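You operate a simulated robot arm through the tools that you are given. There is no shell and no other tool.

You run a simulated two-armed robot. Do the job below in one go: nothing can be reset, and whatever is moved stays where it is left.

JOB
Charge the red floor tank to about the pressure on its label.
Fine: brass cap off on to the cup shelf, chuck on the valve, hold the air key; chuck back on its peg, cap screwed home.
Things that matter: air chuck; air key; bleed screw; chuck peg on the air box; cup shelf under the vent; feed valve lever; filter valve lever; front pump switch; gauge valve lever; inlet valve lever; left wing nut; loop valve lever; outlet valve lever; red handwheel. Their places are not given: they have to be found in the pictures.

Only the result counts: the job must be done as asked and must still hold three seconds after the hand-in. Knocking over, shifting, dropping, spilling or breaking anything else fails it. Lids that push on must go on centred and level and be pressed home; caps that screw on are set level and turned clockwise until they are tight.

ROBOT AND FRAMES
Two 7-joint arms with two-finger parallel grippers on one trunk that stands fixed in place. Base frame: the origin is at the foot of the trunk, x ahead of it, y to its left, z up. Units: m, degrees, N and s.
The left shoulder is at [0.07, 0.134, 1.301], the right one opposite. With the tool pointing down near the work surface each hand reaches from about 0.1 to 0.64 m from the base axis, measured 20 degrees to its own side. Payload 1.57 kg a hand.
Tool frame (each hand has its own): the origin (TCP) lies between the finger pads and is the grasp point; the fingertips stand 0.03 m ahead of it; z points along the fingers, y is the line along which they close. The gripper opens to 0.08 m. The fingers are 0.017 m wide and 0.012 m thick; the gripper's body (0.04 by 0.082 m) begins 0.08 m behind the TCP.
Orientation is told as [roll, pitch, yaw] about the base's x, y, z axes, in that order, counted from this pose: with the fingers straight down and closing along the base's y, the tool's x points along the base's -x, its y along +y and its z along -z.

CONTROLS
- The arms move only by the tool move_arm. It takes "left_targets", "right_targets" or both (then of equal length, played together; a hand with none holds still); each is a list that holds one entry, the list of rows, each a list of 6 numbers: the shift along the tool's x, y, z in m, then the turn, a rotation vector about the tool's x, y, z in degrees. In form: [[[dx, dy, dz, rx, ry, rz], ...]]. A call has 1 to 20 rows; each row shifts and turns the commanded pose from where the row before left it, along the tool's axes as they then stand. "left_claw" and "right_claw" are, for a hand that has rows, the closure, from 0 (fully open) to 1 (shut), set as the call begins (left out, the last holds). Rows are played at 5 a second. More than 0.05 m and 8.6 degrees between two rows, or a gripper value outside its range, and nothing of the call is played. A pose out of reach is approached as far as the arm can. The call stops where the force on the tool passes 90 N (or 10 N more than at its start, if that is more) or the arm is blocked; 0.2 s more then pass. The fingers move at their own pace (about 0.153 m/s each) and stop on an object; they squeeze with about 41 N. The grip force told is the motor's: it shows also when the fingers shut on nothing. Time passes only in rows, and 0.2 s behind the last, so rows that do not move let the fingers close. It gives the time, the measured TCP pose, the force on the tool (base axes), the opening and the grip force at its end, in the units of the frame above (readings bear some noise), with the torque about the TCP (base axes, N m) and any sound that the robot's microphone picked up.
- Cameras (640 x 400 px; columns grow to the right, rows downward): "scene" is now at [0.1248, -0.0367, 1.5227]; the picture's right is [-0.42, -0.91, 0.00], its down [-0.59, 0.27, -0.76] and it looks along [0.69, -0.32, -0.65] (base axes); focal length 214 px, centre (320, 200). "left" rides on the left gripper at [0.072, 0.007, -0.122] in its tool frame; the picture's right is [-0.09, 1.00, 0.00], its down [-0.84, -0.08, -0.54] and it looks along [-0.54, -0.05, 0.84] (tool axes); focal length 238 px, centre (320, 200). "right" rides on the right gripper at [0.072, -0.007, -0.122] in its tool frame; the picture's right is [0.09, 1.00, 0.00], its down [-0.84, 0.08, -0.54] and it looks along [-0.54, 0.05, 0.84] (tool axes); focal length 238 px, centre (320, 200).
- grab_frame(camera): a new picture of that camera. No time passes.
- lift_body(by): slides the trunk up (or, below 0, down) by that many m; the arms and the scene camera ride with it, the base frame stays. It gives what a move gives, with no picture.
- pan_tilt(pan, tilt): turns the head with the scene camera to pan (to the left, within 86 degrees either way) and tilt (down, from -29 to 69), counted from straight ahead of the robot. It gives what a move gives.
- probe_pixels(camera, pixels): for up to 12 pixels [column, row] of the newest picture of that camera ("zoom" is the newest enlarged one), the place [x, y, z] in the base frame of the surface seen there, good to about 0.003 m. No time passes.
- close_up(camera, box): a new picture of the part [left, top, right, bottom] of that camera's present view, enlarged. No time passes.
- job_done(): hands the job in; it is judged then, once.

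Unless the task says otherwise, let go and move clear before handing in.

The tools are called after "Request:" by a JSON object that holds its "fn" and its "kwargs". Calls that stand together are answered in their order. move_arm: Moves the arms, as the interface text tells. Its arguments: {"type":"object","properties":{"left_targets":{"type":"array"},"left_claw":{"type":"number"},"right_targets":{"type":"array"},"right_claw":{"type":"number"}},"required":[]} The other tools are called the same way: lift_body (by) moves the trunk up or down; pan_tilt (pan, tilt) turns the head that bears the scene camera; grab_frame (camera) takes a picture; probe_pixels (camera, pixels) gives the place of the surface under pixels of a picture; close_up (camera, box) takes an enlarged picture of a part of a camera's view; job_done () hands the job in.

At the start:

```text
t: 0.0
left_position: [0.4187, -0.0064, 1.3687]
left_ee_rot: [0.1, 0.0, -0.1]
left_ft_force: [-0.1, 0.3, -0.3]
left_torque: [0.01, 0.0, 0.02]
left_finger_gap: 0.08
left_grasp_force: 0.0
right_position: [0.3613, -0.4016, 1.3463]
right_ee_rot: [0.0, 0.0, -0.1]
right_ft_force: [0.1, 0.2, -0.3]
right_torque: [0.0, -0.02, -0.03]
right_finger_gap: 0.0801
right_grasp_force: 0.1
trunk travel left (down, up): [-0.875, 0.065]
head pan, tilt (commanded): [-24.7, 40.8]
```

scene: 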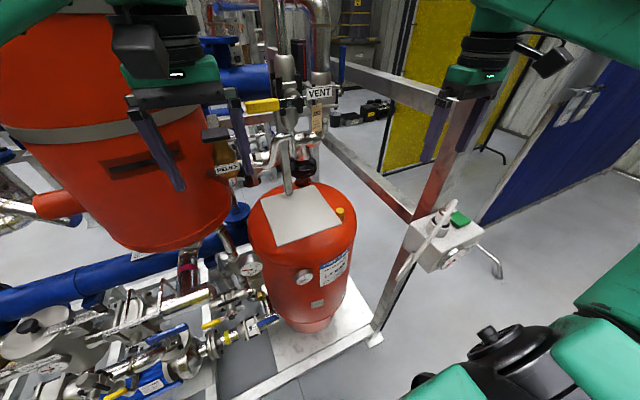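
right: 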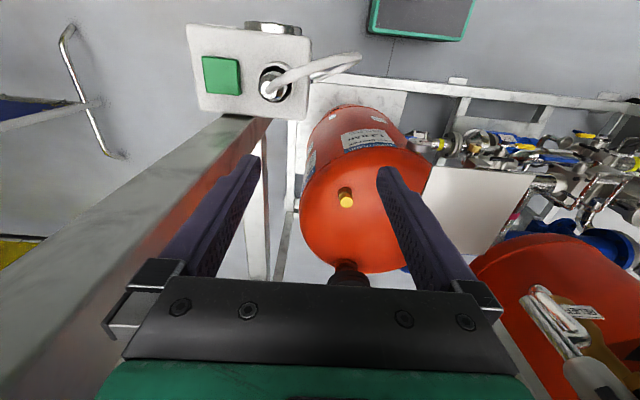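
left: 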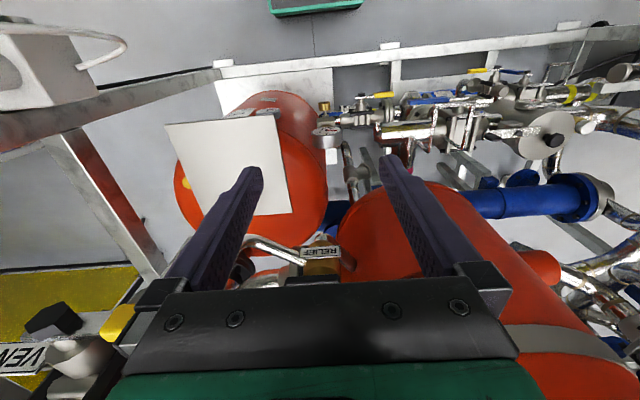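

The scene shows the red floor tank (about px 300,250) with its label at (335,265), a yellow brass cap at (340,212), and the air box with a green key and chuck at (445,235). I'll take closer looks before moving anything.

Request:
{"fn": "close_up", "kwargs": {"camera": "scene", "box": [240, 170, 380, 330]}}

Request:
{"fn": "close_up", "kwargs": {"camera": "scene", "box": [380, 190, 520, 290]}}

Request:
{"fn": "close_up", "kwargs": {"camera": "scene", "box": [200, 60, 360, 200]}}

Request:
{"fn": "close_up", "kwargs": {"camera": "right", "box": [180, 10, 440, 280]}}

```text
2.50 times, centred on (310, 250) of scene
```

zoom: 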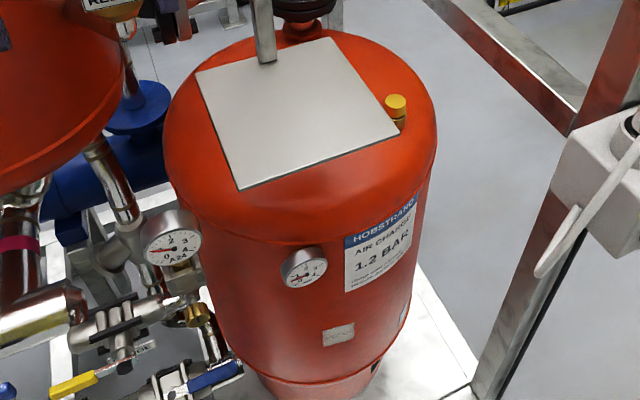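

```text
4.00 times, centred on (450, 240) of scene
```

zoom: 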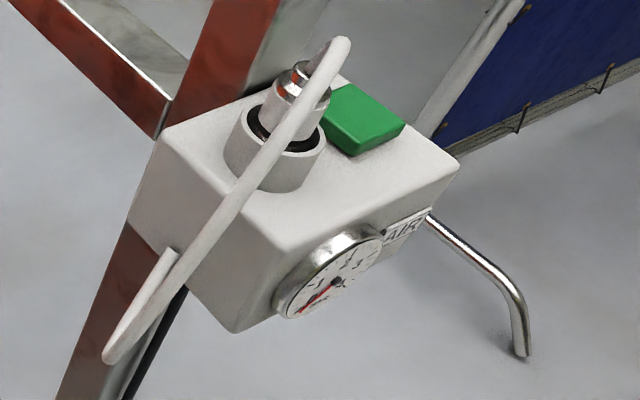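

```text
2.86 times, centred on (280, 130) of scene
```

zoom: 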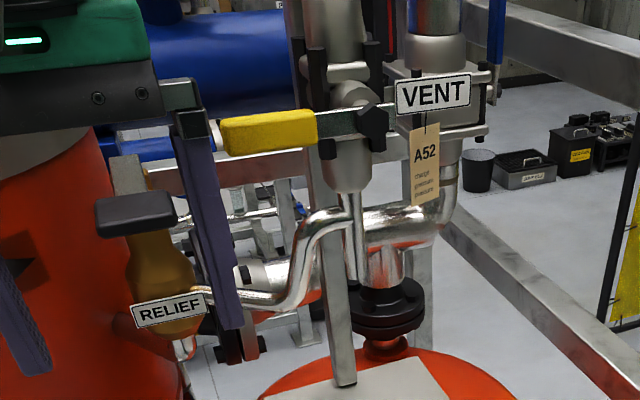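

```text
1.48 times, centred on (310, 145) of right
```

zoom: 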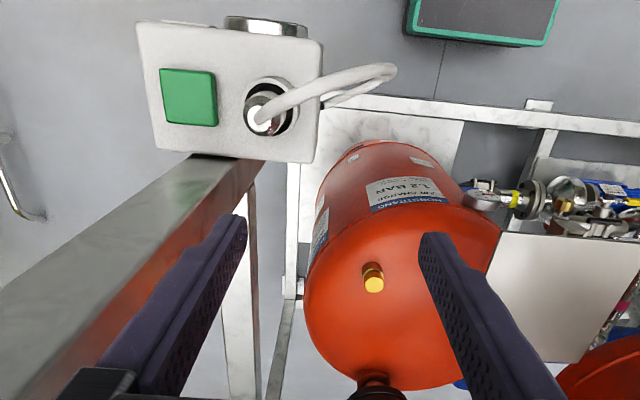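

The tank label reads about 1.2 BAR with small print below, and a tag A52 hangs by the VENT. I'll zoom in on the small print and the gauges.

Request:
{"fn": "close_up", "kwargs": {"camera": "scene", "box": [310, 240, 358, 290]}}

Request:
{"fn": "close_up", "kwargs": {"camera": "scene", "box": [295, 80, 335, 140]}}

Request:
{"fn": "close_up", "kwargs": {"camera": "scene", "box": [230, 245, 326, 305]}}

Request:
{"fn": "close_up", "kwargs": {"camera": "scene", "box": [420, 235, 490, 279]}}

Request:
{"fn": "close_up", "kwargs": {"camera": "scene", "box": [0, 240, 300, 400]}}

```text
8.00 times, centred on (334, 265) of scene
```

zoom: 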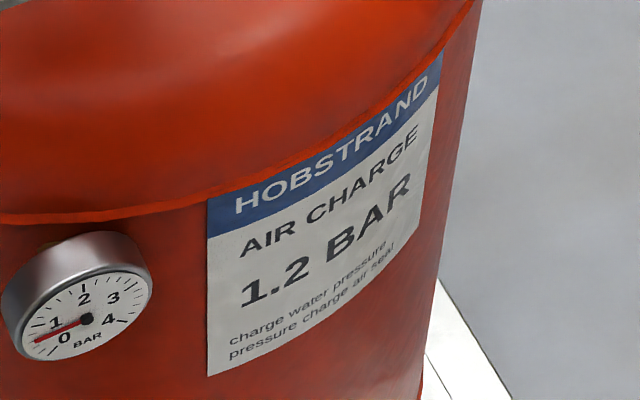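

```text
6.67 times, centred on (315, 110) of scene
```

zoom: 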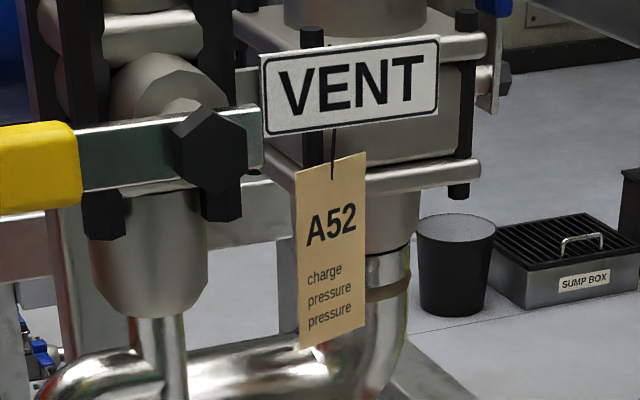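

```text
6.67 times, centred on (278, 275) of scene
```

zoom: 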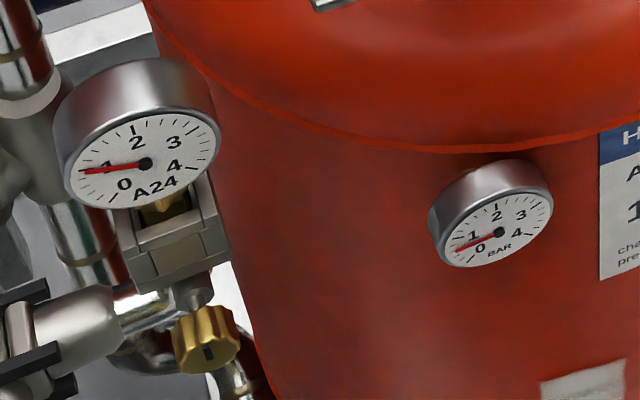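

```text
9.09 times, centred on (455, 257) of scene
```

zoom: 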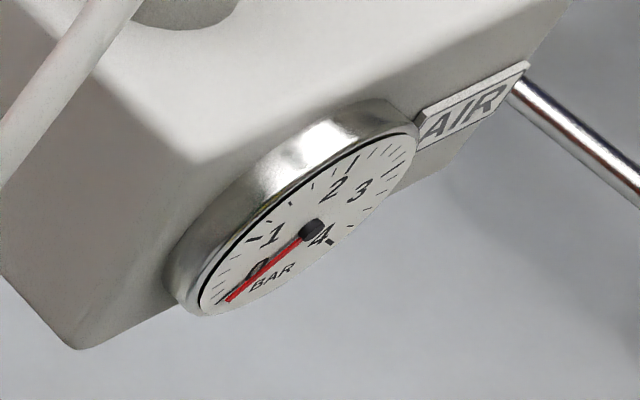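

```text
2.13 times, centred on (150, 320) of scene
```

zoom: 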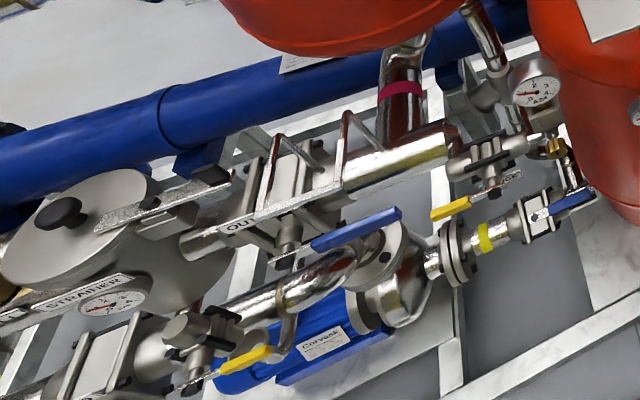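

Label reads AIR CHARGE 1.2 BAR; the tank gauge (px ~303,277) sits at about 0.5. I'll probe places of the cap, shelf, box, chuck and key.

Request:
{"fn": "probe_pixels", "kwargs": {"camera": "scene", "pixels": [[340, 210], [342, 218], [338, 225], [295, 215], [262, 205], [310, 188], [340, 225], [283, 243], [288, 180], [303, 278], [350, 215], [320, 188]]}}

Request:
{"fn": "probe_pixels", "kwargs": {"camera": "scene", "pixels": [[461, 218], [455, 222], [468, 222], [445, 208], [452, 201], [437, 228], [415, 225], [455, 245], [480, 230], [441, 216], [430, 250], [460, 253]]}}

Request:
{"fn": "close_up", "kwargs": {"camera": "right", "box": [180, 10, 380, 135]}}

Request:
{"fn": "close_up", "kwargs": {"camera": "left", "box": [140, 80, 460, 280]}}

```text
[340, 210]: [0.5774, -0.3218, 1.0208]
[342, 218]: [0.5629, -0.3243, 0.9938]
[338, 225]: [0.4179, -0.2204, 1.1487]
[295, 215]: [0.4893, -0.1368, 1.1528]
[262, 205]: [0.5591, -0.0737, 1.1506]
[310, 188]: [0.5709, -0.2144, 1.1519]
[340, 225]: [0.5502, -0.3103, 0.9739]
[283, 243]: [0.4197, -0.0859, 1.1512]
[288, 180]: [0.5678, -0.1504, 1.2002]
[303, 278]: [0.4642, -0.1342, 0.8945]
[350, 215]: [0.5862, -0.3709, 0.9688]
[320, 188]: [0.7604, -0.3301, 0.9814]
```

```text
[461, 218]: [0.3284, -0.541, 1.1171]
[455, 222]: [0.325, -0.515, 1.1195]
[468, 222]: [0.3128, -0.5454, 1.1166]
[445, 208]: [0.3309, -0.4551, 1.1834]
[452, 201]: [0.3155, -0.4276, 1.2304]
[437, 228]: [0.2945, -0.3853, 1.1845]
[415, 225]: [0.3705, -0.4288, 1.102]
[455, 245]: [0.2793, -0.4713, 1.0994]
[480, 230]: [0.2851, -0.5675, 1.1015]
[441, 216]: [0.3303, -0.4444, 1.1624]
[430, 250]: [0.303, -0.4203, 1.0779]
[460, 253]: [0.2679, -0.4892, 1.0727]
```

```text
3.20 times, centred on (280, 72) of right
```

zoom: 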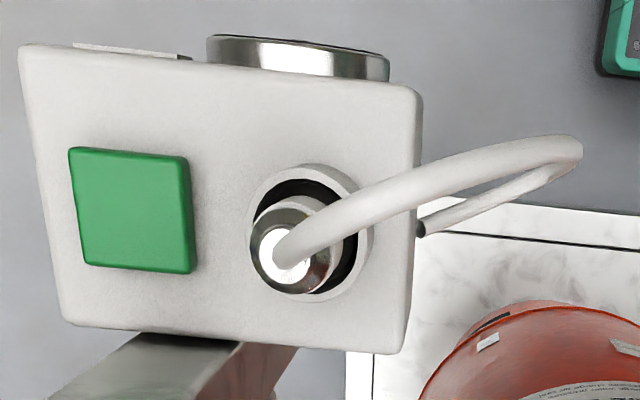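

```text
2.00 times, centred on (300, 180) of left
```

zoom: 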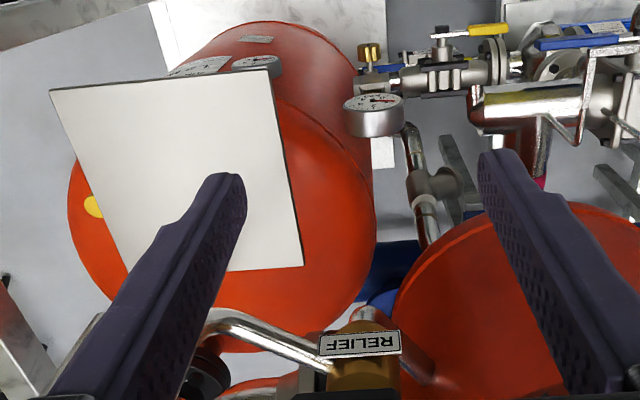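

The cap sits near (0.575,-0.322,1.01) and the chuck near (0.33,-0.45,1.17) in its peg on the box with the key beside it. I'll zoom and probe to get accurate geometry.

Request:
{"fn": "close_up", "kwargs": {"camera": "scene", "box": [420, 190, 484, 230]}}

Request:
{"fn": "probe_pixels", "kwargs": {"camera": "zoom", "pixels": [[235, 110], [215, 140], [300, 165], [255, 175], [170, 195], [350, 235], [150, 150], [260, 290], [330, 60], [290, 60], [400, 180], [520, 250]]}}

Request:
{"fn": "close_up", "kwargs": {"camera": "scene", "box": [324, 200, 356, 230]}}

```text
10.00 times, centred on (452, 210) of scene
```

zoom: 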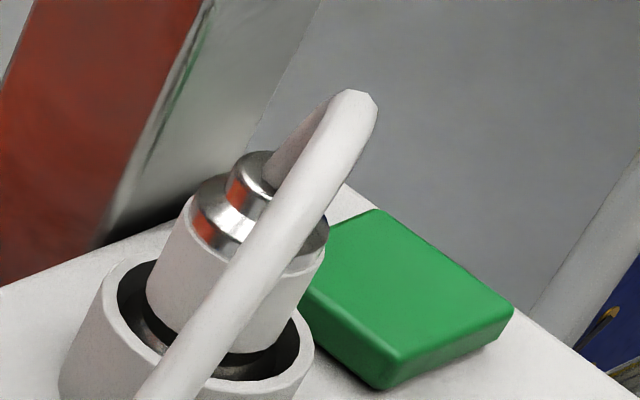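

```text
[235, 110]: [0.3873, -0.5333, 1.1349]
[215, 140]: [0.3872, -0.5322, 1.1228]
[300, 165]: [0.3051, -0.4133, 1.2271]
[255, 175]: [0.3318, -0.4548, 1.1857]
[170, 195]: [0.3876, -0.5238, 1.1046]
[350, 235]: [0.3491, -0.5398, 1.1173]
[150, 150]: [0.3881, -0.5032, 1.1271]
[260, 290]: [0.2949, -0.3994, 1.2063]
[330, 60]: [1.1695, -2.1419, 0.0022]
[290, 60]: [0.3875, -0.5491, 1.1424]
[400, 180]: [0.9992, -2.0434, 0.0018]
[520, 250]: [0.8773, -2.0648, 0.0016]
```

```text
13.33 times, centred on (340, 215) of scene
```

zoom: 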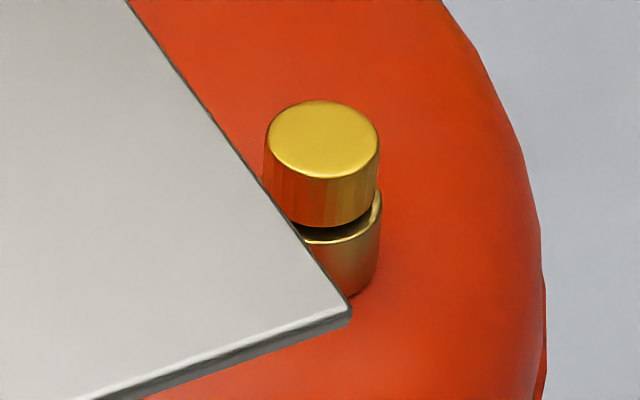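

I'll probe the cap's top rim and sides, plus the stem below, to find its centre, size and tilt.

Request:
{"fn": "probe_pixels", "kwargs": {"camera": "zoom", "pixels": [[322, 138], [275, 138], [370, 138], [322, 108], [322, 170], [322, 200], [322, 222], [345, 250], [345, 285], [372, 230], [370, 180], [275, 190]]}}

Request:
{"fn": "close_up", "kwargs": {"camera": "right", "box": [320, 170, 370, 220]}}

```text
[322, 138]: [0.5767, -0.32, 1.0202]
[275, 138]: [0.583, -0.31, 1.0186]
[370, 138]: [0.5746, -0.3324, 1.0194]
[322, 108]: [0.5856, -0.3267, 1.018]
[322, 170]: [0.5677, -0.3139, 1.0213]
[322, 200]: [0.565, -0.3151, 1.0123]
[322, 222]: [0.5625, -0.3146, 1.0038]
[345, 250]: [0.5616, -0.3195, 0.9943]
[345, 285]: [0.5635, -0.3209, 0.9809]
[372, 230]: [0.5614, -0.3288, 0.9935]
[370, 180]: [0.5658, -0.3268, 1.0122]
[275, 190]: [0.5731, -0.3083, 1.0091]
```

```text
8.00 times, centred on (345, 195) of right
```

zoom: 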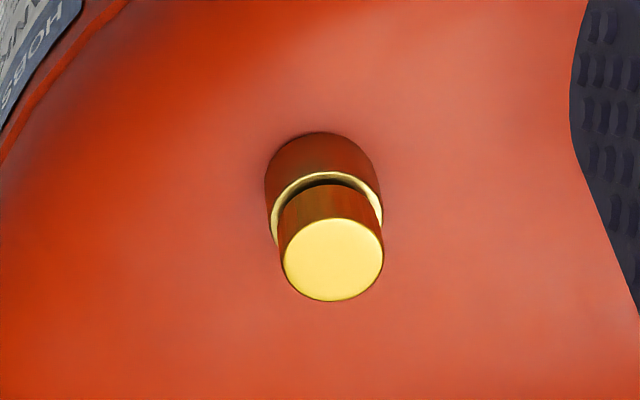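

The cap is vertical, top centre about (0.577,-0.321,1.020), radius about 12.5 mm, with a wider collar below z≈1.0. Next I'll probe the frame beams around the work for clearance.

Request:
{"fn": "probe_pixels", "kwargs": {"camera": "scene", "pixels": [[400, 85], [445, 98], [455, 110], [440, 150], [415, 220], [370, 165], [400, 215], [385, 320], [340, 140], [350, 55], [420, 105], [380, 80]]}}

Request:
{"fn": "probe_pixels", "kwargs": {"camera": "right", "pixels": [[230, 130], [150, 200], [80, 280], [20, 330], [215, 165], [180, 230], [120, 260], [255, 130], [255, 230], [180, 160], [100, 220], [40, 270]]}}

Request:
{"fn": "probe_pixels", "kwargs": {"camera": "left", "pixels": [[170, 125], [285, 115], [290, 212], [205, 210], [60, 340], [120, 320], [300, 255], [260, 245], [230, 270], [90, 370], [45, 320], [330, 250]]}}

```text
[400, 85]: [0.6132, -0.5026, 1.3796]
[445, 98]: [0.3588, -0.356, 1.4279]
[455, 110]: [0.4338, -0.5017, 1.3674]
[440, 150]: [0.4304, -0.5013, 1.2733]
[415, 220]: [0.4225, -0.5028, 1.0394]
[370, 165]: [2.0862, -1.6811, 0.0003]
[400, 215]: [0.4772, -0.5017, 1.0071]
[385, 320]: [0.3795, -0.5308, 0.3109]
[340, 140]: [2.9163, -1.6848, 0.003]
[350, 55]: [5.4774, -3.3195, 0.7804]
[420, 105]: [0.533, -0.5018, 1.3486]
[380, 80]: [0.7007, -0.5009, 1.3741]
```

```text
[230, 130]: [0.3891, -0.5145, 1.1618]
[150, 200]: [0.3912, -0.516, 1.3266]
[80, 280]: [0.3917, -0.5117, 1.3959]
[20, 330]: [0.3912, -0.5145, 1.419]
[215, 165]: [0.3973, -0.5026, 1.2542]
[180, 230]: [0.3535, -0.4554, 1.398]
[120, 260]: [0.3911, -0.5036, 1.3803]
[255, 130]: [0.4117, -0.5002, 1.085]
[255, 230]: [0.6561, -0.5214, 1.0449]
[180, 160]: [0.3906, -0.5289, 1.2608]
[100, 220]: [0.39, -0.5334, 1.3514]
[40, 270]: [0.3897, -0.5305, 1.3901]
```

```text
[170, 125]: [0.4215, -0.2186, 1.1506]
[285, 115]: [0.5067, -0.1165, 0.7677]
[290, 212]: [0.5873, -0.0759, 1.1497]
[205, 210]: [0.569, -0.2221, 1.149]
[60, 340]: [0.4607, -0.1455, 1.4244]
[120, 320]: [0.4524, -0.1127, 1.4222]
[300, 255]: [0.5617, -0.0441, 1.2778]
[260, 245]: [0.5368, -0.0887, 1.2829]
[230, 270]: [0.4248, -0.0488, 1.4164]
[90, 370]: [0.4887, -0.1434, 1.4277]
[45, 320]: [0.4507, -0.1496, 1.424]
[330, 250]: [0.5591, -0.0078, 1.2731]
```

The post occupies x 0.39–0.43, y<-0.50, with rails in the plane y=-0.50; the shelf plate is at z=1.15, y -0.22…-0.075. I'll check the vent parts above the shelf before moving the right hand.

Request:
{"fn": "probe_pixels", "kwargs": {"camera": "scene", "pixels": [[318, 92], [330, 92], [317, 120], [293, 95], [262, 105], [290, 60], [320, 60], [306, 175], [300, 150], [292, 195], [322, 105], [335, 85]]}}

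Request:
{"fn": "pan_tilt", "kwargs": {"pan": -24.7, "tilt": 20}}

Request:
{"fn": "grab_frame", "kwargs": {"camera": "scene"}}

```text
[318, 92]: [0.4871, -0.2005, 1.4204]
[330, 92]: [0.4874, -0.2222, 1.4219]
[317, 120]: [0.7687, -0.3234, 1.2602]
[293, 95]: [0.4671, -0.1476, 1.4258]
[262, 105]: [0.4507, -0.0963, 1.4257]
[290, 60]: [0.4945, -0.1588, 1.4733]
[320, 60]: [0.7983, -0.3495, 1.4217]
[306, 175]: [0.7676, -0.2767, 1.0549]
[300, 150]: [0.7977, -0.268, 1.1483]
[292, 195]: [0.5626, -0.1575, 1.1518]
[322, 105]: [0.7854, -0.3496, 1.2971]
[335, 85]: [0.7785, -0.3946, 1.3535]
```

```text
t: 0.8
left_position: [0.419, -0.0069, 1.3693]
left_ee_rot: [0.1, 0.0, 0.0]
left_ft_force: [0.4, 0.2, -0.3]
left_torque: [-0.02, 0.0, -0.03]
left_finger_gap: 0.0798
left_grasp_force: 0.0
right_position: [0.3615, -0.4014, 1.3456]
right_ee_rot: [-0.1, -0.1, 0.0]
right_ft_force: [-0.4, -0.1, 0.2]
right_torque: [-0.02, 0.0, 0.01]
right_finger_gap: 0.08
right_grasp_force: 0.2
trunk travel left (down, up): [-0.875, 0.065]
head pan, tilt (commanded): [-24.7, 20.0]
```

```text
taken
```

scene: 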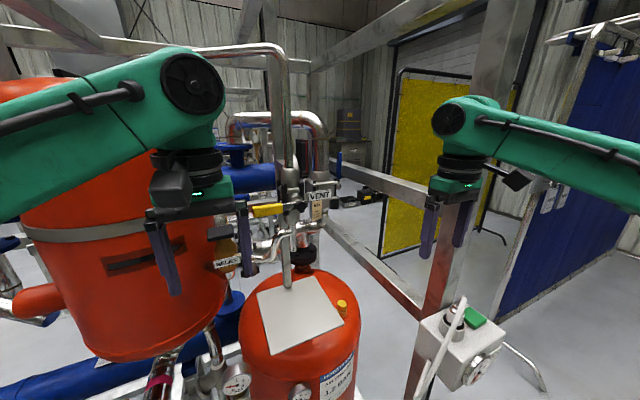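

The right forearm comes from the right, in front of the tall post (px 490,0 to 420,400). I'll look at the arm's elbow to judge clearance to that post.

Request:
{"fn": "pan_tilt", "kwargs": {"pan": -70, "tilt": 25}}

Request:
{"fn": "grab_frame", "kwargs": {"camera": "scene"}}

```text
t: 2.0
left_position: [0.4192, -0.0079, 1.3676]
left_ee_rot: [0.0, 0.1, 0.0]
left_ft_force: [0.9, -0.8, 0.7]
left_torque: [0.0, 0.0, 0.01]
left_finger_gap: 0.08
left_grasp_force: 0.1
right_position: [0.3611, -0.4008, 1.3462]
right_ee_rot: [0.0, 0.0, 0.0]
right_ft_force: [-0.1, 0.2, 0.3]
right_torque: [0.01, 0.0, 0.01]
right_finger_gap: 0.0802
right_grasp_force: 0.1
trunk travel left (down, up): [-0.875, 0.065]
head pan, tilt (commanded): [-70.0, 25.0]
```

```text
taken
```

scene: 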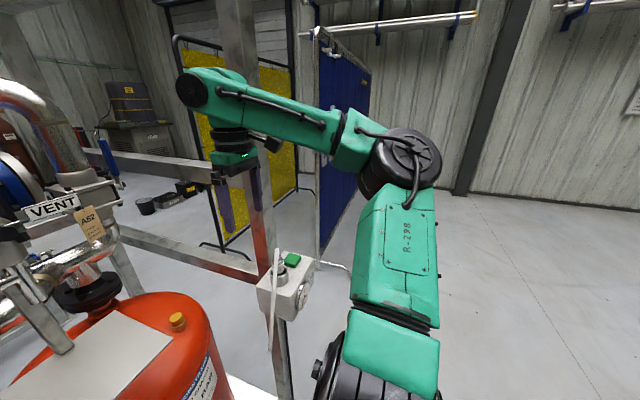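

Request:
{"fn": "probe_pixels", "kwargs": {"camera": "scene", "pixels": [[400, 150], [435, 150], [390, 180], [340, 130], [270, 105], [210, 80], [195, 95], [235, 150], [395, 240], [390, 340], [250, 60], [230, 10]]}}

```text
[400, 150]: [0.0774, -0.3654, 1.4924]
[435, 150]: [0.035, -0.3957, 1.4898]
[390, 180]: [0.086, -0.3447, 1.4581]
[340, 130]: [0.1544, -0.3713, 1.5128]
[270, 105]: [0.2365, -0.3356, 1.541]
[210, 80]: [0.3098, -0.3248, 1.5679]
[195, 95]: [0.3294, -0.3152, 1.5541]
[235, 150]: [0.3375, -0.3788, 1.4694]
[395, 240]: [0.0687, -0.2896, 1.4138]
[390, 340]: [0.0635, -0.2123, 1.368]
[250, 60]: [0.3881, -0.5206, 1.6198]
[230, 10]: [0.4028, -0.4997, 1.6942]
```

The elbow is near (0.06,-0.40,1.48), so the arm can reach over the cap without nearing the post. I'll move the right hand above the cap to (0.577,-0.321,1.226), open, and look.

Request:
{"fn": "move_arm", "kwargs": {"right_targets": [[[-0.0216, 0.008, 0.012, 0, 0, 0], [-0.0216, 0.008, 0.012, 0, 0, 0], [-0.0216, 0.008, 0.012, 0, 0, 0], [-0.0216, 0.008, 0.012, 0, 0, 0], [-0.0216, 0.008, 0.012, 0, 0, 0], [-0.0216, 0.008, 0.012, 0, 0, 0], [-0.0216, 0.008, 0.012, 0, 0, 0], [-0.0216, 0.008, 0.012, 0, 0, 0], [-0.0216, 0.008, 0.012, 0, 0, 0], [-0.0216, 0.008, 0.012, 0, 0, 0]]], "right_claw": 0}}

Request:
{"fn": "grab_frame", "kwargs": {"camera": "right"}}

Request:
{"fn": "grab_frame", "kwargs": {"camera": "scene"}}

```text
t: 4.2
left_position: [0.4217, -0.0076, 1.3687]
left_ee_rot: [0.0, 0.2, 0.0]
left_ft_force: [0.1, 0.0, -0.1]
left_torque: [0.02, 0.01, -0.03]
left_finger_gap: 0.0801
left_grasp_force: 0.1
right_position: [0.5728, -0.3218, 1.2237]
right_ee_rot: [0.0, -0.1, -0.2]
right_ft_force: [-0.3, -0.6, -0.3]
right_torque: [-0.02, 0.06, 0.02]
right_finger_gap: 0.08
right_grasp_force: 0.1
right hand out of reach, approached as far as the arm can: row 10
trunk travel left (down, up): [-0.875, 0.065]
head pan, tilt (commanded): [-70.0, 25.0]
```

```text
taken
```

right: 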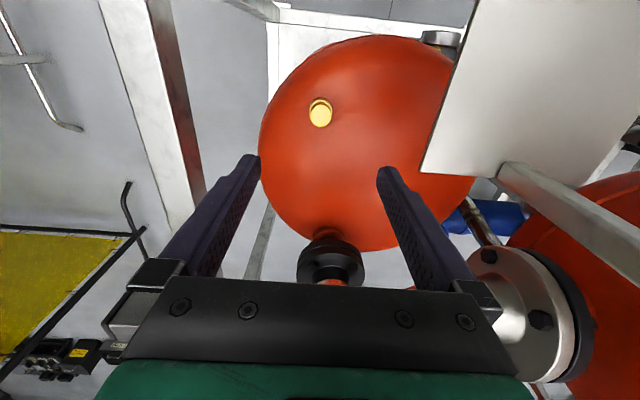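

```text
taken
```

scene: 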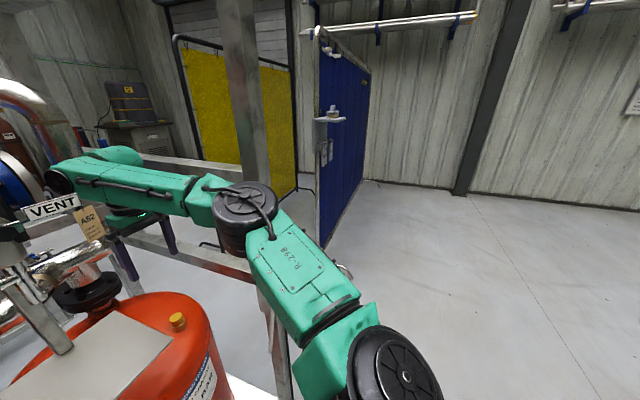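

The cap is at (320,113) in the hand view, which agrees with (0.575,-0.322). The hand hit its reach limit slightly, so I'll check the elbow's clearance over the air box.

Request:
{"fn": "probe_pixels", "kwargs": {"camera": "scene", "pixels": [[245, 205], [230, 240], [245, 185], [275, 230], [300, 290], [205, 195], [120, 185], [60, 180], [130, 215], [270, 300], [250, 130], [340, 270]]}}

Request:
{"fn": "pan_tilt", "kwargs": {"pan": -60, "tilt": 50}}

Request:
{"fn": "grab_frame", "kwargs": {"camera": "scene"}}

```text
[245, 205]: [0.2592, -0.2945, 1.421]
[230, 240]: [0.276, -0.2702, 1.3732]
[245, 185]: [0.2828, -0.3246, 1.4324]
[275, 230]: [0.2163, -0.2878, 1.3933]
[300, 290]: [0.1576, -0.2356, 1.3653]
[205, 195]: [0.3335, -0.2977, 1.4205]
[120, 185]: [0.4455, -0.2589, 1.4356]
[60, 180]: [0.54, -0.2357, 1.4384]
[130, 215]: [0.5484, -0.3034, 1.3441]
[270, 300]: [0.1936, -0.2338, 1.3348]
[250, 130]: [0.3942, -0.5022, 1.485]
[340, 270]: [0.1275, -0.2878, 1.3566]
```

```text
t: 5.1
left_position: [0.4186, -0.0068, 1.3678]
left_ee_rot: [0.0, 0.1, 0.0]
left_ft_force: [-0.3, -0.5, -0.2]
left_torque: [-0.03, -0.01, 0.01]
left_finger_gap: 0.08
left_grasp_force: 0.1
right_position: [0.5718, -0.321, 1.2245]
right_ee_rot: [0.1, -0.2, -0.1]
right_ft_force: [-0.1, -0.1, -0.5]
right_torque: [0.04, 0.0, -0.01]
right_finger_gap: 0.0803
right_grasp_force: 0.2
trunk travel left (down, up): [-0.875, 0.065]
head pan, tilt (commanded): [-60.0, 50.0]
```

```text
taken
```

scene: 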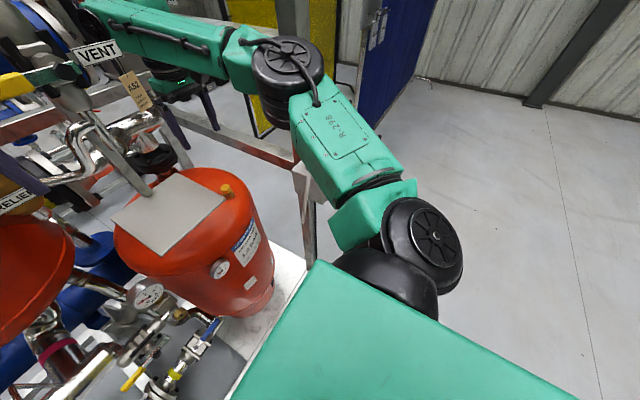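

The elbow is near (0.27,-0.32,1.40), clear above the hose (top about 1.235). I'll lower the hand straight down by 0.15 m so the fingertips stay just above the cap.

Request:
{"fn": "move_arm", "kwargs": {"right_targets": [[[0, 0, 0.015, 0, 0, 0], [0, 0, 0.015, 0, 0, 0], [0, 0, 0.015, 0, 0, 0], [0, 0, 0.015, 0, 0, 0], [0, 0, 0.015, 0, 0, 0], [0, 0, 0.015, 0, 0, 0], [0, 0, 0.015, 0, 0, 0], [0, 0, 0.015, 0, 0, 0], [0, 0, 0.015, 0, 0, 0], [0, 0, 0.015, 0, 0, 0]]]}}

Request:
{"fn": "grab_frame", "kwargs": {"camera": "right"}}

Request:
{"fn": "grab_frame", "kwargs": {"camera": "scene"}}

```text
t: 7.3
left_position: [0.4193, -0.0059, 1.3677]
left_ee_rot: [-0.1, 0.0, -0.1]
left_ft_force: [-0.9, -0.4, 0.2]
left_torque: [-0.03, 0.01, -0.03]
left_finger_gap: 0.0799
left_grasp_force: 0.0
right_position: [0.5631, -0.321, 1.0757]
right_ee_rot: [0.0, -0.1, 0.1]
right_ft_force: [0.8, -0.5, -0.4]
right_torque: [-0.02, -0.02, 0.0]
right_finger_gap: 0.0799
right_grasp_force: 0.1
right hand out of reach, approached as far as the arm can: row 9, 10
trunk travel left (down, up): [-0.875, 0.065]
head pan, tilt (commanded): [-60.0, 50.0]
```

```text
taken
```

right: 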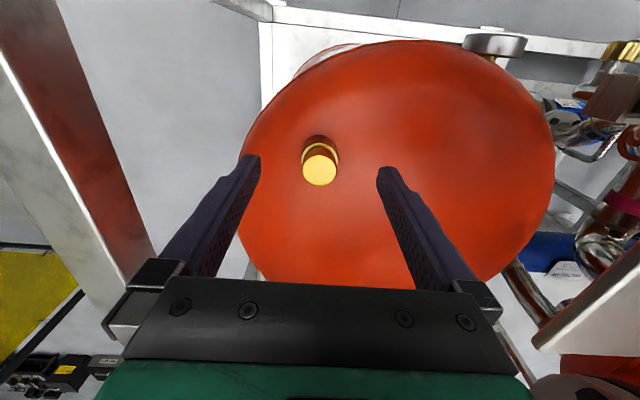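

```text
taken
```

scene: 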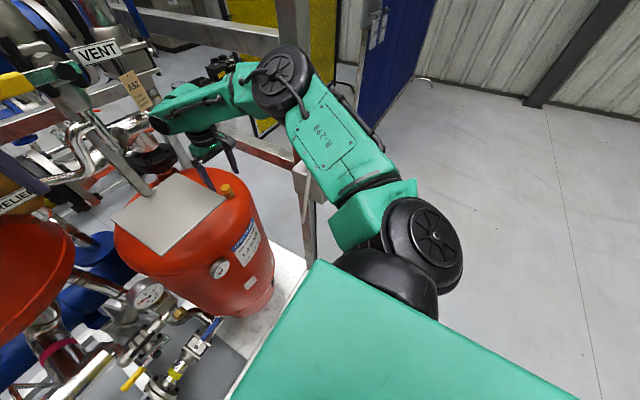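

At this height the reach falls short (x=0.563), so the trunk should come down for better reach. I'll check the elbow height first, and the left arm's surroundings.

Request:
{"fn": "probe_pixels", "kwargs": {"camera": "scene", "pixels": [[280, 80], [265, 100], [285, 60], [320, 120], [345, 200], [245, 95], [190, 110], [160, 120], [300, 90], [335, 90], [300, 175], [400, 230]]}}

Request:
{"fn": "pan_tilt", "kwargs": {"pan": 30, "tilt": 35}}

Request:
{"fn": "grab_frame", "kwargs": {"camera": "scene"}}

Request:
{"fn": "grab_frame", "kwargs": {"camera": "left"}}

```text
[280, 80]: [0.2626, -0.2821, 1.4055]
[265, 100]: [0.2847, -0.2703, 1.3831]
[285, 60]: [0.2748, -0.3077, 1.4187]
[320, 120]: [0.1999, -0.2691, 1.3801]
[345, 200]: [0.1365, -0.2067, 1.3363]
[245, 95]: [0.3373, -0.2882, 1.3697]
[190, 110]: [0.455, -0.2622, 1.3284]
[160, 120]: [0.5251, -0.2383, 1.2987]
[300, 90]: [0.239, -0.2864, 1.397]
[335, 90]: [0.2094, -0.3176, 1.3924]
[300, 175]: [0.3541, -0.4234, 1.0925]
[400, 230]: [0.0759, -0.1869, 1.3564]
```

```text
t: 8.9
left_position: [0.4193, -0.007, 1.3676]
left_ee_rot: [0.0, 0.0, 0.0]
left_ft_force: [1.1, -1.0, -0.1]
left_torque: [-0.02, -0.01, 0.04]
left_finger_gap: 0.08
left_grasp_force: 0.1
right_position: [0.564, -0.3206, 1.0756]
right_ee_rot: [0.0, -0.1, 0.0]
right_ft_force: [0.3, 0.4, 0.0]
right_torque: [-0.02, -0.02, 0.0]
right_finger_gap: 0.0798
right_grasp_force: 0.1
trunk travel left (down, up): [-0.875, 0.065]
head pan, tilt (commanded): [30.0, 35.0]
```

```text
taken
```

scene: 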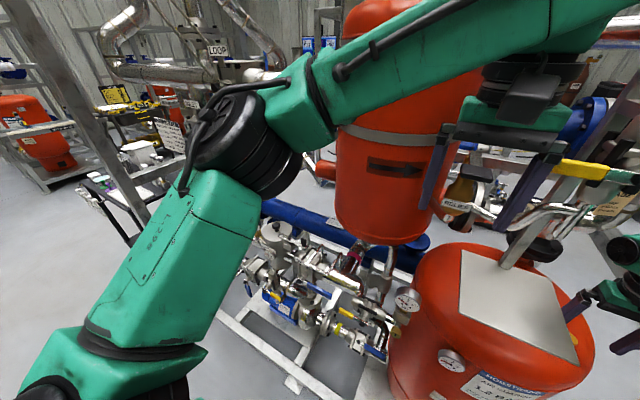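

```text
taken
```

left: 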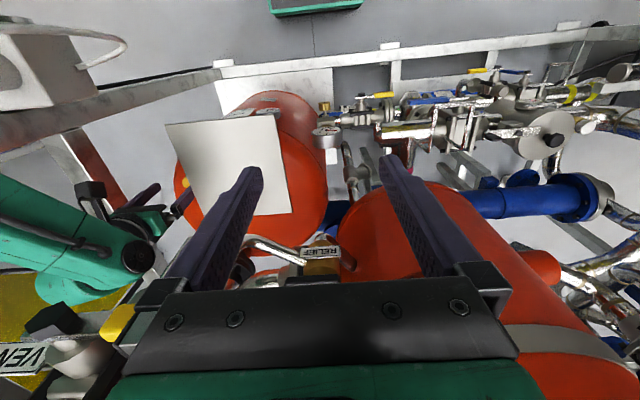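

The left hand hovers close to the yellow vent handle, so before lowering the trunk I want to pull it back. I'll check distances around the left elbow.

Request:
{"fn": "probe_pixels", "kwargs": {"camera": "scene", "pixels": [[100, 130], [130, 190], [240, 150], [215, 100], [160, 180], [380, 170], [350, 110], [500, 190], [580, 170], [460, 190], [545, 175], [100, 200]]}}

```text
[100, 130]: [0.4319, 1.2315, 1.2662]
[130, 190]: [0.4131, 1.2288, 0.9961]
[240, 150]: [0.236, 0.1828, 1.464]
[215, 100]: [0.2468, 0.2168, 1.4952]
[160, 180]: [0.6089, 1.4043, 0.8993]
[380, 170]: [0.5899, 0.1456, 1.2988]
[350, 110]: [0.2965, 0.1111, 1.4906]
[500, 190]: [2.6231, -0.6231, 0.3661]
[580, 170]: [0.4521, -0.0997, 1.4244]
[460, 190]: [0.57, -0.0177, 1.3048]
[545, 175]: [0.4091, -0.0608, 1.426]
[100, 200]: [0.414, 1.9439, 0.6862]
```

The yellow handle ends at about (0.409,-0.061,1.426), near the left gripper; free space lies to the left. I'll move the left hand +y 0.10 then back 0.14.

Request:
{"fn": "move_arm", "kwargs": {"left_targets": [[[0, 0.02, 0, 0, 0, 0], [0, 0.02, 0, 0, 0, 0], [0, 0.02, 0, 0, 0, 0], [0.01, 0.02, 0, 0, 0, 0], [0.02, 0.02, 0, 0, 0, 0], [0.02, 0, 0, 0, 0, 0], [0.02, 0, 0, 0, 0, 0], [0.02, 0, 0, 0, 0, 0], [0.02, 0, 0, 0, 0, 0], [0.02, 0, 0, 0, 0, 0], [0.02, 0, 0, 0, 0, 0]]]}}

Request:
{"fn": "grab_frame", "kwargs": {"camera": "scene"}}

```text
t: 11.3
left_position: [0.2718, 0.0945, 1.3682]
left_ee_rot: [0.0, -0.1, 0.0]
left_ft_force: [-0.6, -0.3, -0.7]
left_torque: [0.0, -0.01, -0.01]
left_finger_gap: 0.0801
left_grasp_force: 0.0
right_position: [0.5646, -0.3205, 1.0769]
right_ee_rot: [-0.1, -0.2, 0.0]
right_ft_force: [0.1, 0.2, 0.5]
right_torque: [0.0, 0.0, 0.01]
right_finger_gap: 0.0801
right_grasp_force: 0.0
trunk travel left (down, up): [-0.875, 0.065]
head pan, tilt (commanded): [30.0, 35.0]
```

```text
taken
```

scene: 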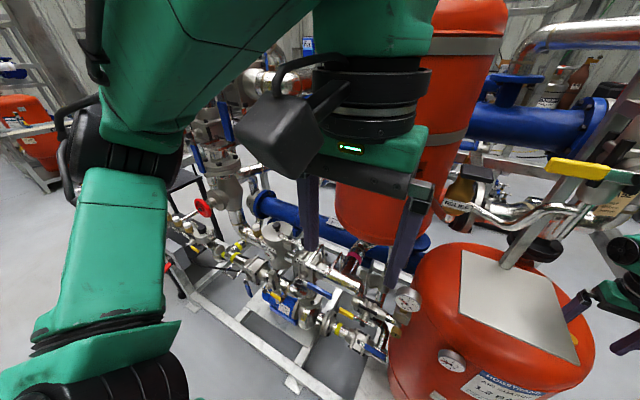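

The left hand is now clear at (0.27,0.09,1.37). I'll raise the right hand by 0.115 m, then lower the trunk 0.09 m to improve reach over the cap.

Request:
{"fn": "move_arm", "kwargs": {"right_targets": [[[0, 0, -0.02, 0, 0, 0], [0, 0, -0.02, 0, 0, 0], [0, 0, -0.025, 0, 0, 0], [0, 0, -0.025, 0, 0, 0], [0, 0, -0.025, 0, 0, 0]]]}}

Request:
{"fn": "lift_body", "kwargs": {"by": -0.09}}

Request:
{"fn": "pan_tilt", "kwargs": {"pan": -50, "tilt": 40}}

Request:
{"fn": "grab_frame", "kwargs": {"camera": "scene"}}

Request:
{"fn": "grab_frame", "kwargs": {"camera": "right"}}

```text
t: 12.5
left_position: [0.2732, 0.0929, 1.3693]
left_ee_rot: [0.0, 0.0, 0.1]
left_ft_force: [0.1, -0.6, -0.7]
left_torque: [0.0, -0.02, -0.04]
left_finger_gap: 0.08
left_grasp_force: 0.0
right_position: [0.566, -0.3188, 1.1927]
right_ee_rot: [0.0, 0.0, 0.0]
right_ft_force: [0.6, 0.1, -0.3]
right_torque: [0.0, 0.04, -0.03]
right_finger_gap: 0.0802
right_grasp_force: 0.1
trunk travel left (down, up): [-0.875, 0.065]
head pan, tilt (commanded): [30.0, 35.0]
```

```text
t: 13.8
left_position: [0.2738, 0.0932, 1.278]
left_ee_rot: [0.1, 0.1, -0.1]
left_ft_force: [-0.2, 0.1, 0.1]
left_torque: [-0.01, -0.02, -0.01]
left_finger_gap: 0.0801
left_grasp_force: 0.0
right_position: [0.5658, -0.3199, 1.1022]
right_ee_rot: [0.1, -0.1, 0.0]
right_ft_force: [-0.2, 0.1, -0.3]
right_torque: [0.01, 0.02, -0.02]
right_finger_gap: 0.0803
right_grasp_force: 0.0
trunk travel left (down, up): [-0.785, 0.155]
head pan, tilt (commanded): [30.0, 35.0]
```

```text
t: 15.3
left_position: [0.2729, 0.0928, 1.2776]
left_ee_rot: [0.0, 0.1, 0.0]
left_ft_force: [-0.9, 0.4, 0.6]
left_torque: [-0.01, -0.01, 0.0]
left_finger_gap: 0.0801
left_grasp_force: 0.0
right_position: [0.5662, -0.3206, 1.1028]
right_ee_rot: [0.0, 0.0, 0.0]
right_ft_force: [0.3, -0.4, -0.2]
right_torque: [0.02, 0.0, -0.06]
right_finger_gap: 0.0802
right_grasp_force: 0.1
trunk travel left (down, up): [-0.785, 0.155]
head pan, tilt (commanded): [-50.0, 40.0]
```

```text
taken
```

scene: 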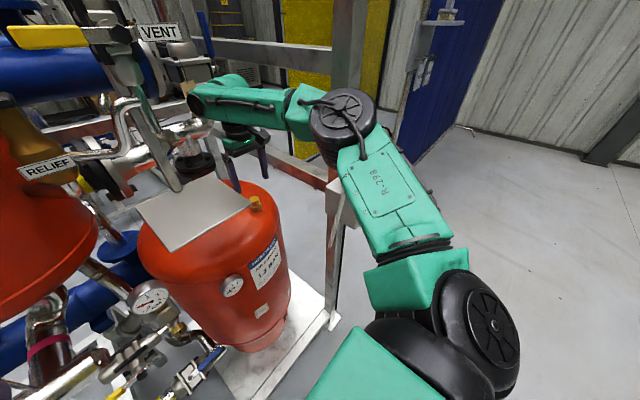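

```text
taken
```

right: 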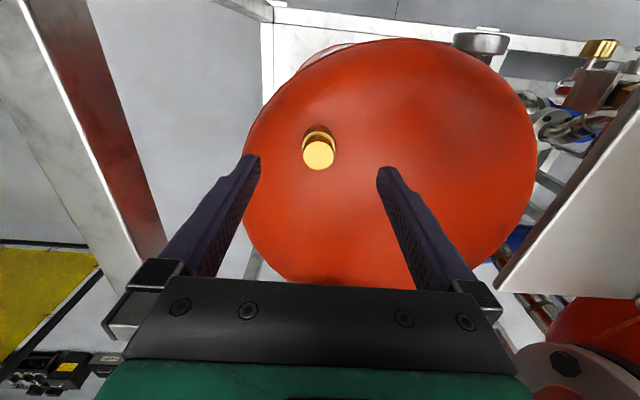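

The cap is at (318,157) in the hand view. I'll refine its centre with close-up probes and check the elbow height.

Request:
{"fn": "close_up", "kwargs": {"camera": "right", "box": [295, 115, 345, 175]}}

Request:
{"fn": "probe_pixels", "kwargs": {"camera": "scene", "pixels": [[340, 110], [325, 140], [340, 90], [370, 110], [330, 180], [350, 215]]}}

```text
6.67 times, centred on (320, 145) of right
```

zoom: 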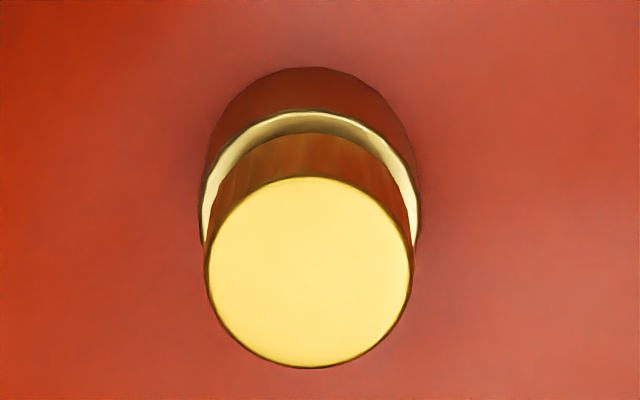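

```text
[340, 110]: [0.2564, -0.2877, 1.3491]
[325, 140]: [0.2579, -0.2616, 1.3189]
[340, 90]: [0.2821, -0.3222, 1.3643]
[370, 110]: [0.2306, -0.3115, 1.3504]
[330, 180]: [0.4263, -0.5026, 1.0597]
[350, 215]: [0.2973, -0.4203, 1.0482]
```

Request:
{"fn": "probe_pixels", "kwargs": {"camera": "zoom", "pixels": [[309, 272], [212, 272], [404, 272], [309, 185], [309, 360], [309, 155], [309, 122], [205, 210], [415, 210], [309, 90], [260, 130], [360, 130]]}}

```text
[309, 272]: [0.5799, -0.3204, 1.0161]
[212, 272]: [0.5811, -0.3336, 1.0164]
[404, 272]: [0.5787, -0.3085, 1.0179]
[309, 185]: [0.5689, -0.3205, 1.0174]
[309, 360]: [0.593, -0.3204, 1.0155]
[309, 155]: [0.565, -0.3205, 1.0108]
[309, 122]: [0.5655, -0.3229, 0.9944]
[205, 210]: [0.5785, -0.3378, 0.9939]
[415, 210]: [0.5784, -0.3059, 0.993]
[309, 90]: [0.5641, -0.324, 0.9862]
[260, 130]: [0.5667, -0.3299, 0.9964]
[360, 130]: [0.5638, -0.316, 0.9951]
```

Cap centre about (0.579,-0.321), radius 13 mm, top z≈1.018; collar rim at z≈0.994 with radius 16 mm, so fingertips must stay above about 0.997. I'll centre the hand and lower to TCP z=1.06.

Request:
{"fn": "move_arm", "kwargs": {"right_targets": [[[-0.0065, 0, 0, 0, 0, 0], [-0.0065, 0, 0.01, 0, 0, 0], [0, 0, 0.01, 0, 0, 0], [0, 0, 0.01, 0, 0, 0], [0, 0, 0.01, 0, 0, 0]]]}}

Request:
{"fn": "grab_frame", "kwargs": {"camera": "right"}}

```text
t: 16.5
left_position: [0.2738, 0.0938, 1.2775]
left_ee_rot: [0.0, 0.0, 0.0]
left_ft_force: [0.1, -1.0, 0.0]
left_torque: [0.04, 0.01, -0.02]
left_finger_gap: 0.08
left_grasp_force: 0.1
right_position: [0.5768, -0.3199, 1.0601]
right_ee_rot: [0.1, 0.0, 0.0]
right_ft_force: [0.1, -0.5, -0.6]
right_torque: [0.03, -0.01, -0.02]
right_finger_gap: 0.0803
right_grasp_force: 0.0
right hand out of reach, approached as far as the arm can: row 2
trunk travel left (down, up): [-0.785, 0.155]
head pan, tilt (commanded): [-50.0, 40.0]
```

```text
taken
```

right: 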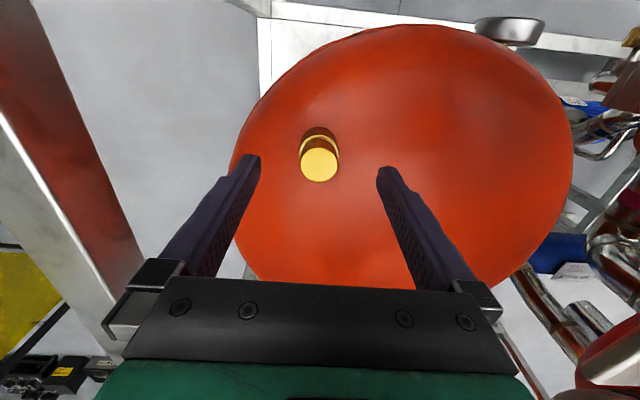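

At z=1.06 it's nearly centred on the cap and in reach. I'll yaw the hand -20°, nudge to (0.579,-0.321), then lower the trunk 0.03 so the pads come down around the cap.

Request:
{"fn": "move_arm", "kwargs": {"right_targets": [[[-0.002, -0.001, 0, 0, 0, 0], [0, 0, 0, 0, 0, 7], [0, 0, 0, 0, 0, 7], [0, 0, 0, 0, 0, 6], [0, 0, 0, 0, 0, 0]]]}}

Request:
{"fn": "grab_frame", "kwargs": {"camera": "right"}}

Request:
{"fn": "grab_frame", "kwargs": {"camera": "scene"}}

```text
t: 17.7
left_position: [0.2729, 0.0933, 1.2785]
left_ee_rot: [0.0, 0.1, 0.0]
left_ft_force: [0.3, -0.3, 0.3]
left_torque: [-0.01, 0.0, 0.03]
left_finger_gap: 0.0801
left_grasp_force: 0.0
right_position: [0.5775, -0.3202, 1.0603]
right_ee_rot: [0.1, -0.2, -20.1]
right_ft_force: [-0.1, 0.4, -0.3]
right_torque: [0.01, 0.02, -0.01]
right_finger_gap: 0.0801
right_grasp_force: 0.0
trunk travel left (down, up): [-0.785, 0.155]
head pan, tilt (commanded): [-50.0, 40.0]
```

```text
taken
```

right: 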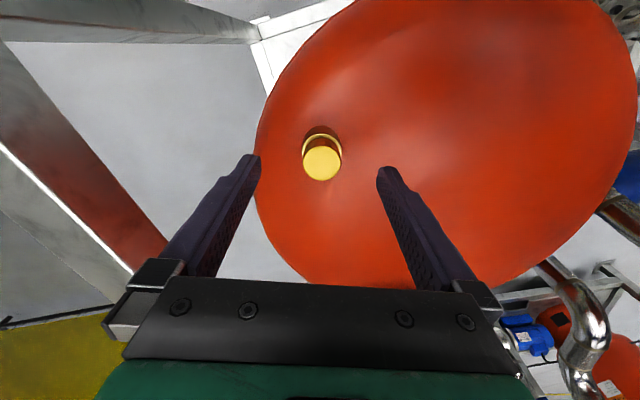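

```text
taken
```

scene: 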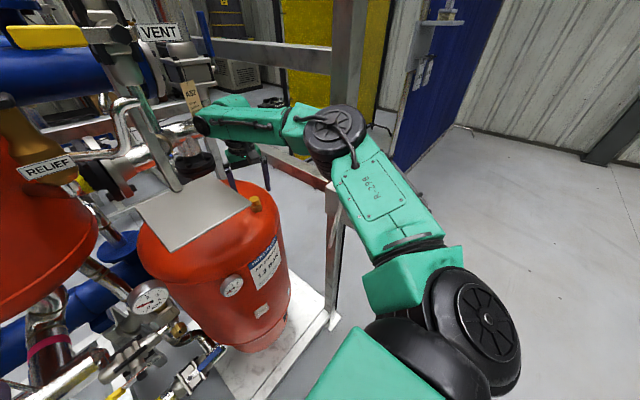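

The cap's top centre (321,161) lies on the tool axis (expected 321,163). I'll lower the trunk 0.031 and check.

Request:
{"fn": "lift_body", "kwargs": {"by": -0.031}}

Request:
{"fn": "grab_frame", "kwargs": {"camera": "right"}}

Request:
{"fn": "close_up", "kwargs": {"camera": "scene", "box": [200, 120, 320, 220]}}

```text
t: 18.4
left_position: [0.2728, 0.0935, 1.2462]
left_ee_rot: [0.0, 0.0, -0.1]
left_ft_force: [-0.2, 0.2, -0.5]
left_torque: [-0.03, -0.01, 0.0]
left_finger_gap: 0.08
left_grasp_force: 0.1
right_position: [0.5766, -0.3224, 1.0308]
right_ee_rot: [0.1, -0.2, -20.0]
right_ft_force: [-0.9, 0.2, 0.2]
right_torque: [0.0, 0.0, -0.02]
right_finger_gap: 0.0802
right_grasp_force: 0.2
trunk travel left (down, up): [-0.754, 0.186]
head pan, tilt (commanded): [-50.0, 40.0]
```

```text
taken
```

right: 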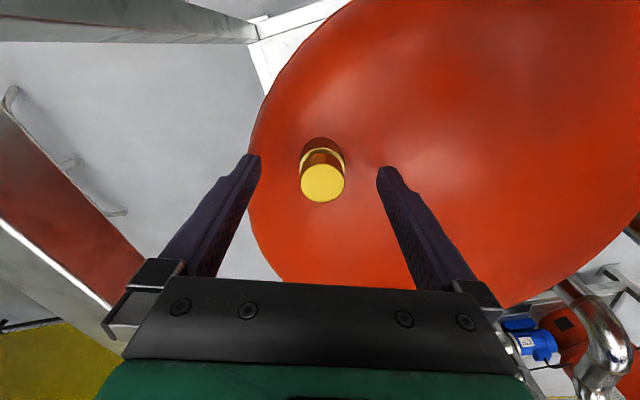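

```text
4.00 times, centred on (260, 170) of scene
```

zoom: 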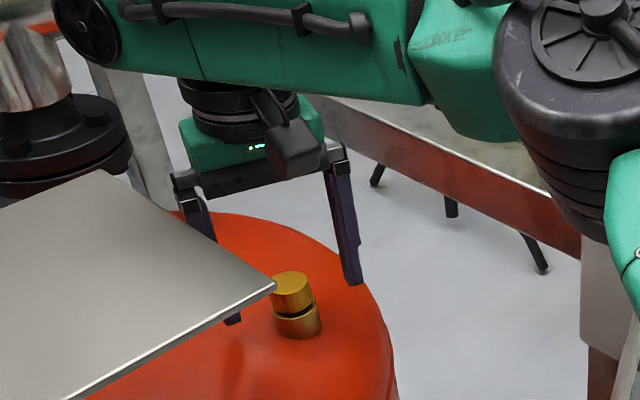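

The cap top (323,182) is centred between the fingers at the right depth. Now I'll close the right gripper on it.

Request:
{"fn": "move_arm", "kwargs": {"right_targets": [[[0, 0, 0, 0, 0, 0], [0, 0, 0, 0, 0, 0], [0, 0, 0, 0, 0, 0], [0, 0, 0, 0, 0, 0]]], "right_claw": 1}}

Request:
{"fn": "grab_frame", "kwargs": {"camera": "right"}}

Request:
{"fn": "close_up", "kwargs": {"camera": "scene", "box": [200, 120, 320, 220]}}

```text
t: 19.4
left_position: [0.2728, 0.0954, 1.2475]
left_ee_rot: [-0.1, 0.0, 0.1]
left_ft_force: [-0.2, 0.0, 0.3]
left_torque: [0.02, 0.04, 0.01]
left_finger_gap: 0.0801
left_grasp_force: 0.1
right_position: [0.5778, -0.3189, 1.0327]
right_ee_rot: [0.1, -0.2, -20.0]
right_ft_force: [1.1, 6.2, -0.8]
right_torque: [0.16, -0.05, 0.01]
right_finger_gap: 0.0273
right_grasp_force: 38.0
trunk travel left (down, up): [-0.754, 0.186]
head pan, tilt (commanded): [-50.0, 40.0]
```

```text
taken
```

right: 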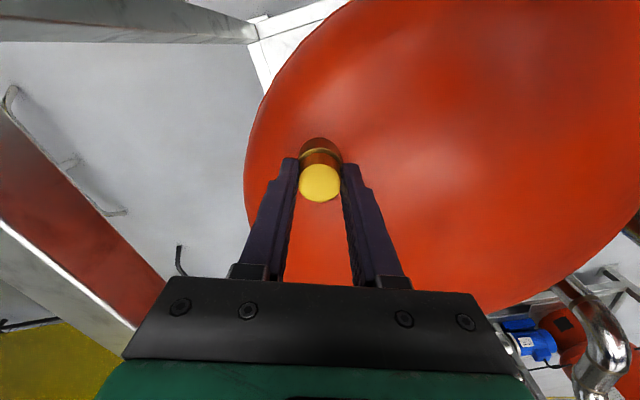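

```text
4.00 times, centred on (260, 170) of scene
```

zoom: 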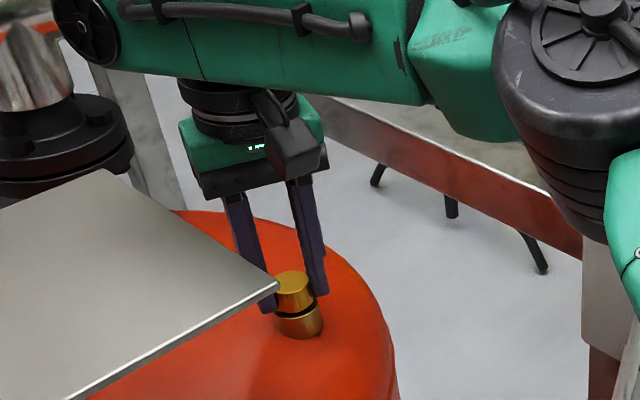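

The cap is held (gap 0.0273). I'll ease the side load by 2 mm and start turning counter-clockwise (rz negative) 40°.

Request:
{"fn": "move_arm", "kwargs": {"right_targets": [[[0, 0.002, 0, 0, 0, 0], [0, 0, 0, 0, 0, -8], [0, 0, 0, 0, 0, -8], [0, 0, 0, 0, 0, -8], [0, 0, 0, 0, 0, -8], [0, 0, 0, 0, 0, -8]]]}}

Request:
{"fn": "grab_frame", "kwargs": {"camera": "right"}}

```text
t: 20.9
left_position: [0.2721, 0.0924, 1.2468]
left_ee_rot: [0.1, 0.0, 0.0]
left_ft_force: [0.0, 0.7, 0.1]
left_torque: [0.02, 0.02, -0.02]
left_finger_gap: 0.0798
left_grasp_force: 0.0
right_position: [0.5771, -0.3211, 1.0305]
right_ee_rot: [-0.1, -0.3, 20.0]
right_ft_force: [2.4, -5.8, 4.1]
right_torque: [-0.05, 0.06, 0.0]
right_finger_gap: 0.0274
right_grasp_force: 37.8
trunk travel left (down, up): [-0.754, 0.186]
head pan, tilt (commanded): [-50.0, 40.0]
```

```text
taken
```

right: 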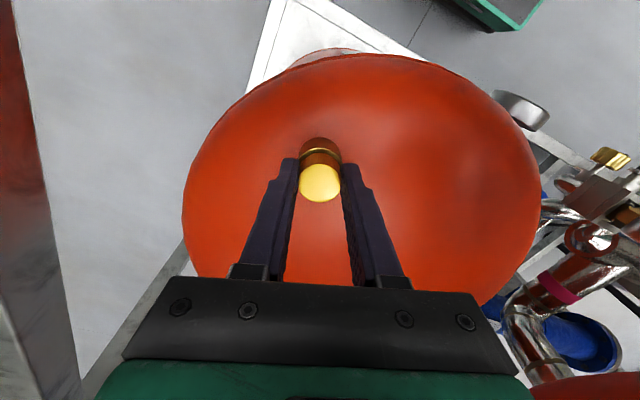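

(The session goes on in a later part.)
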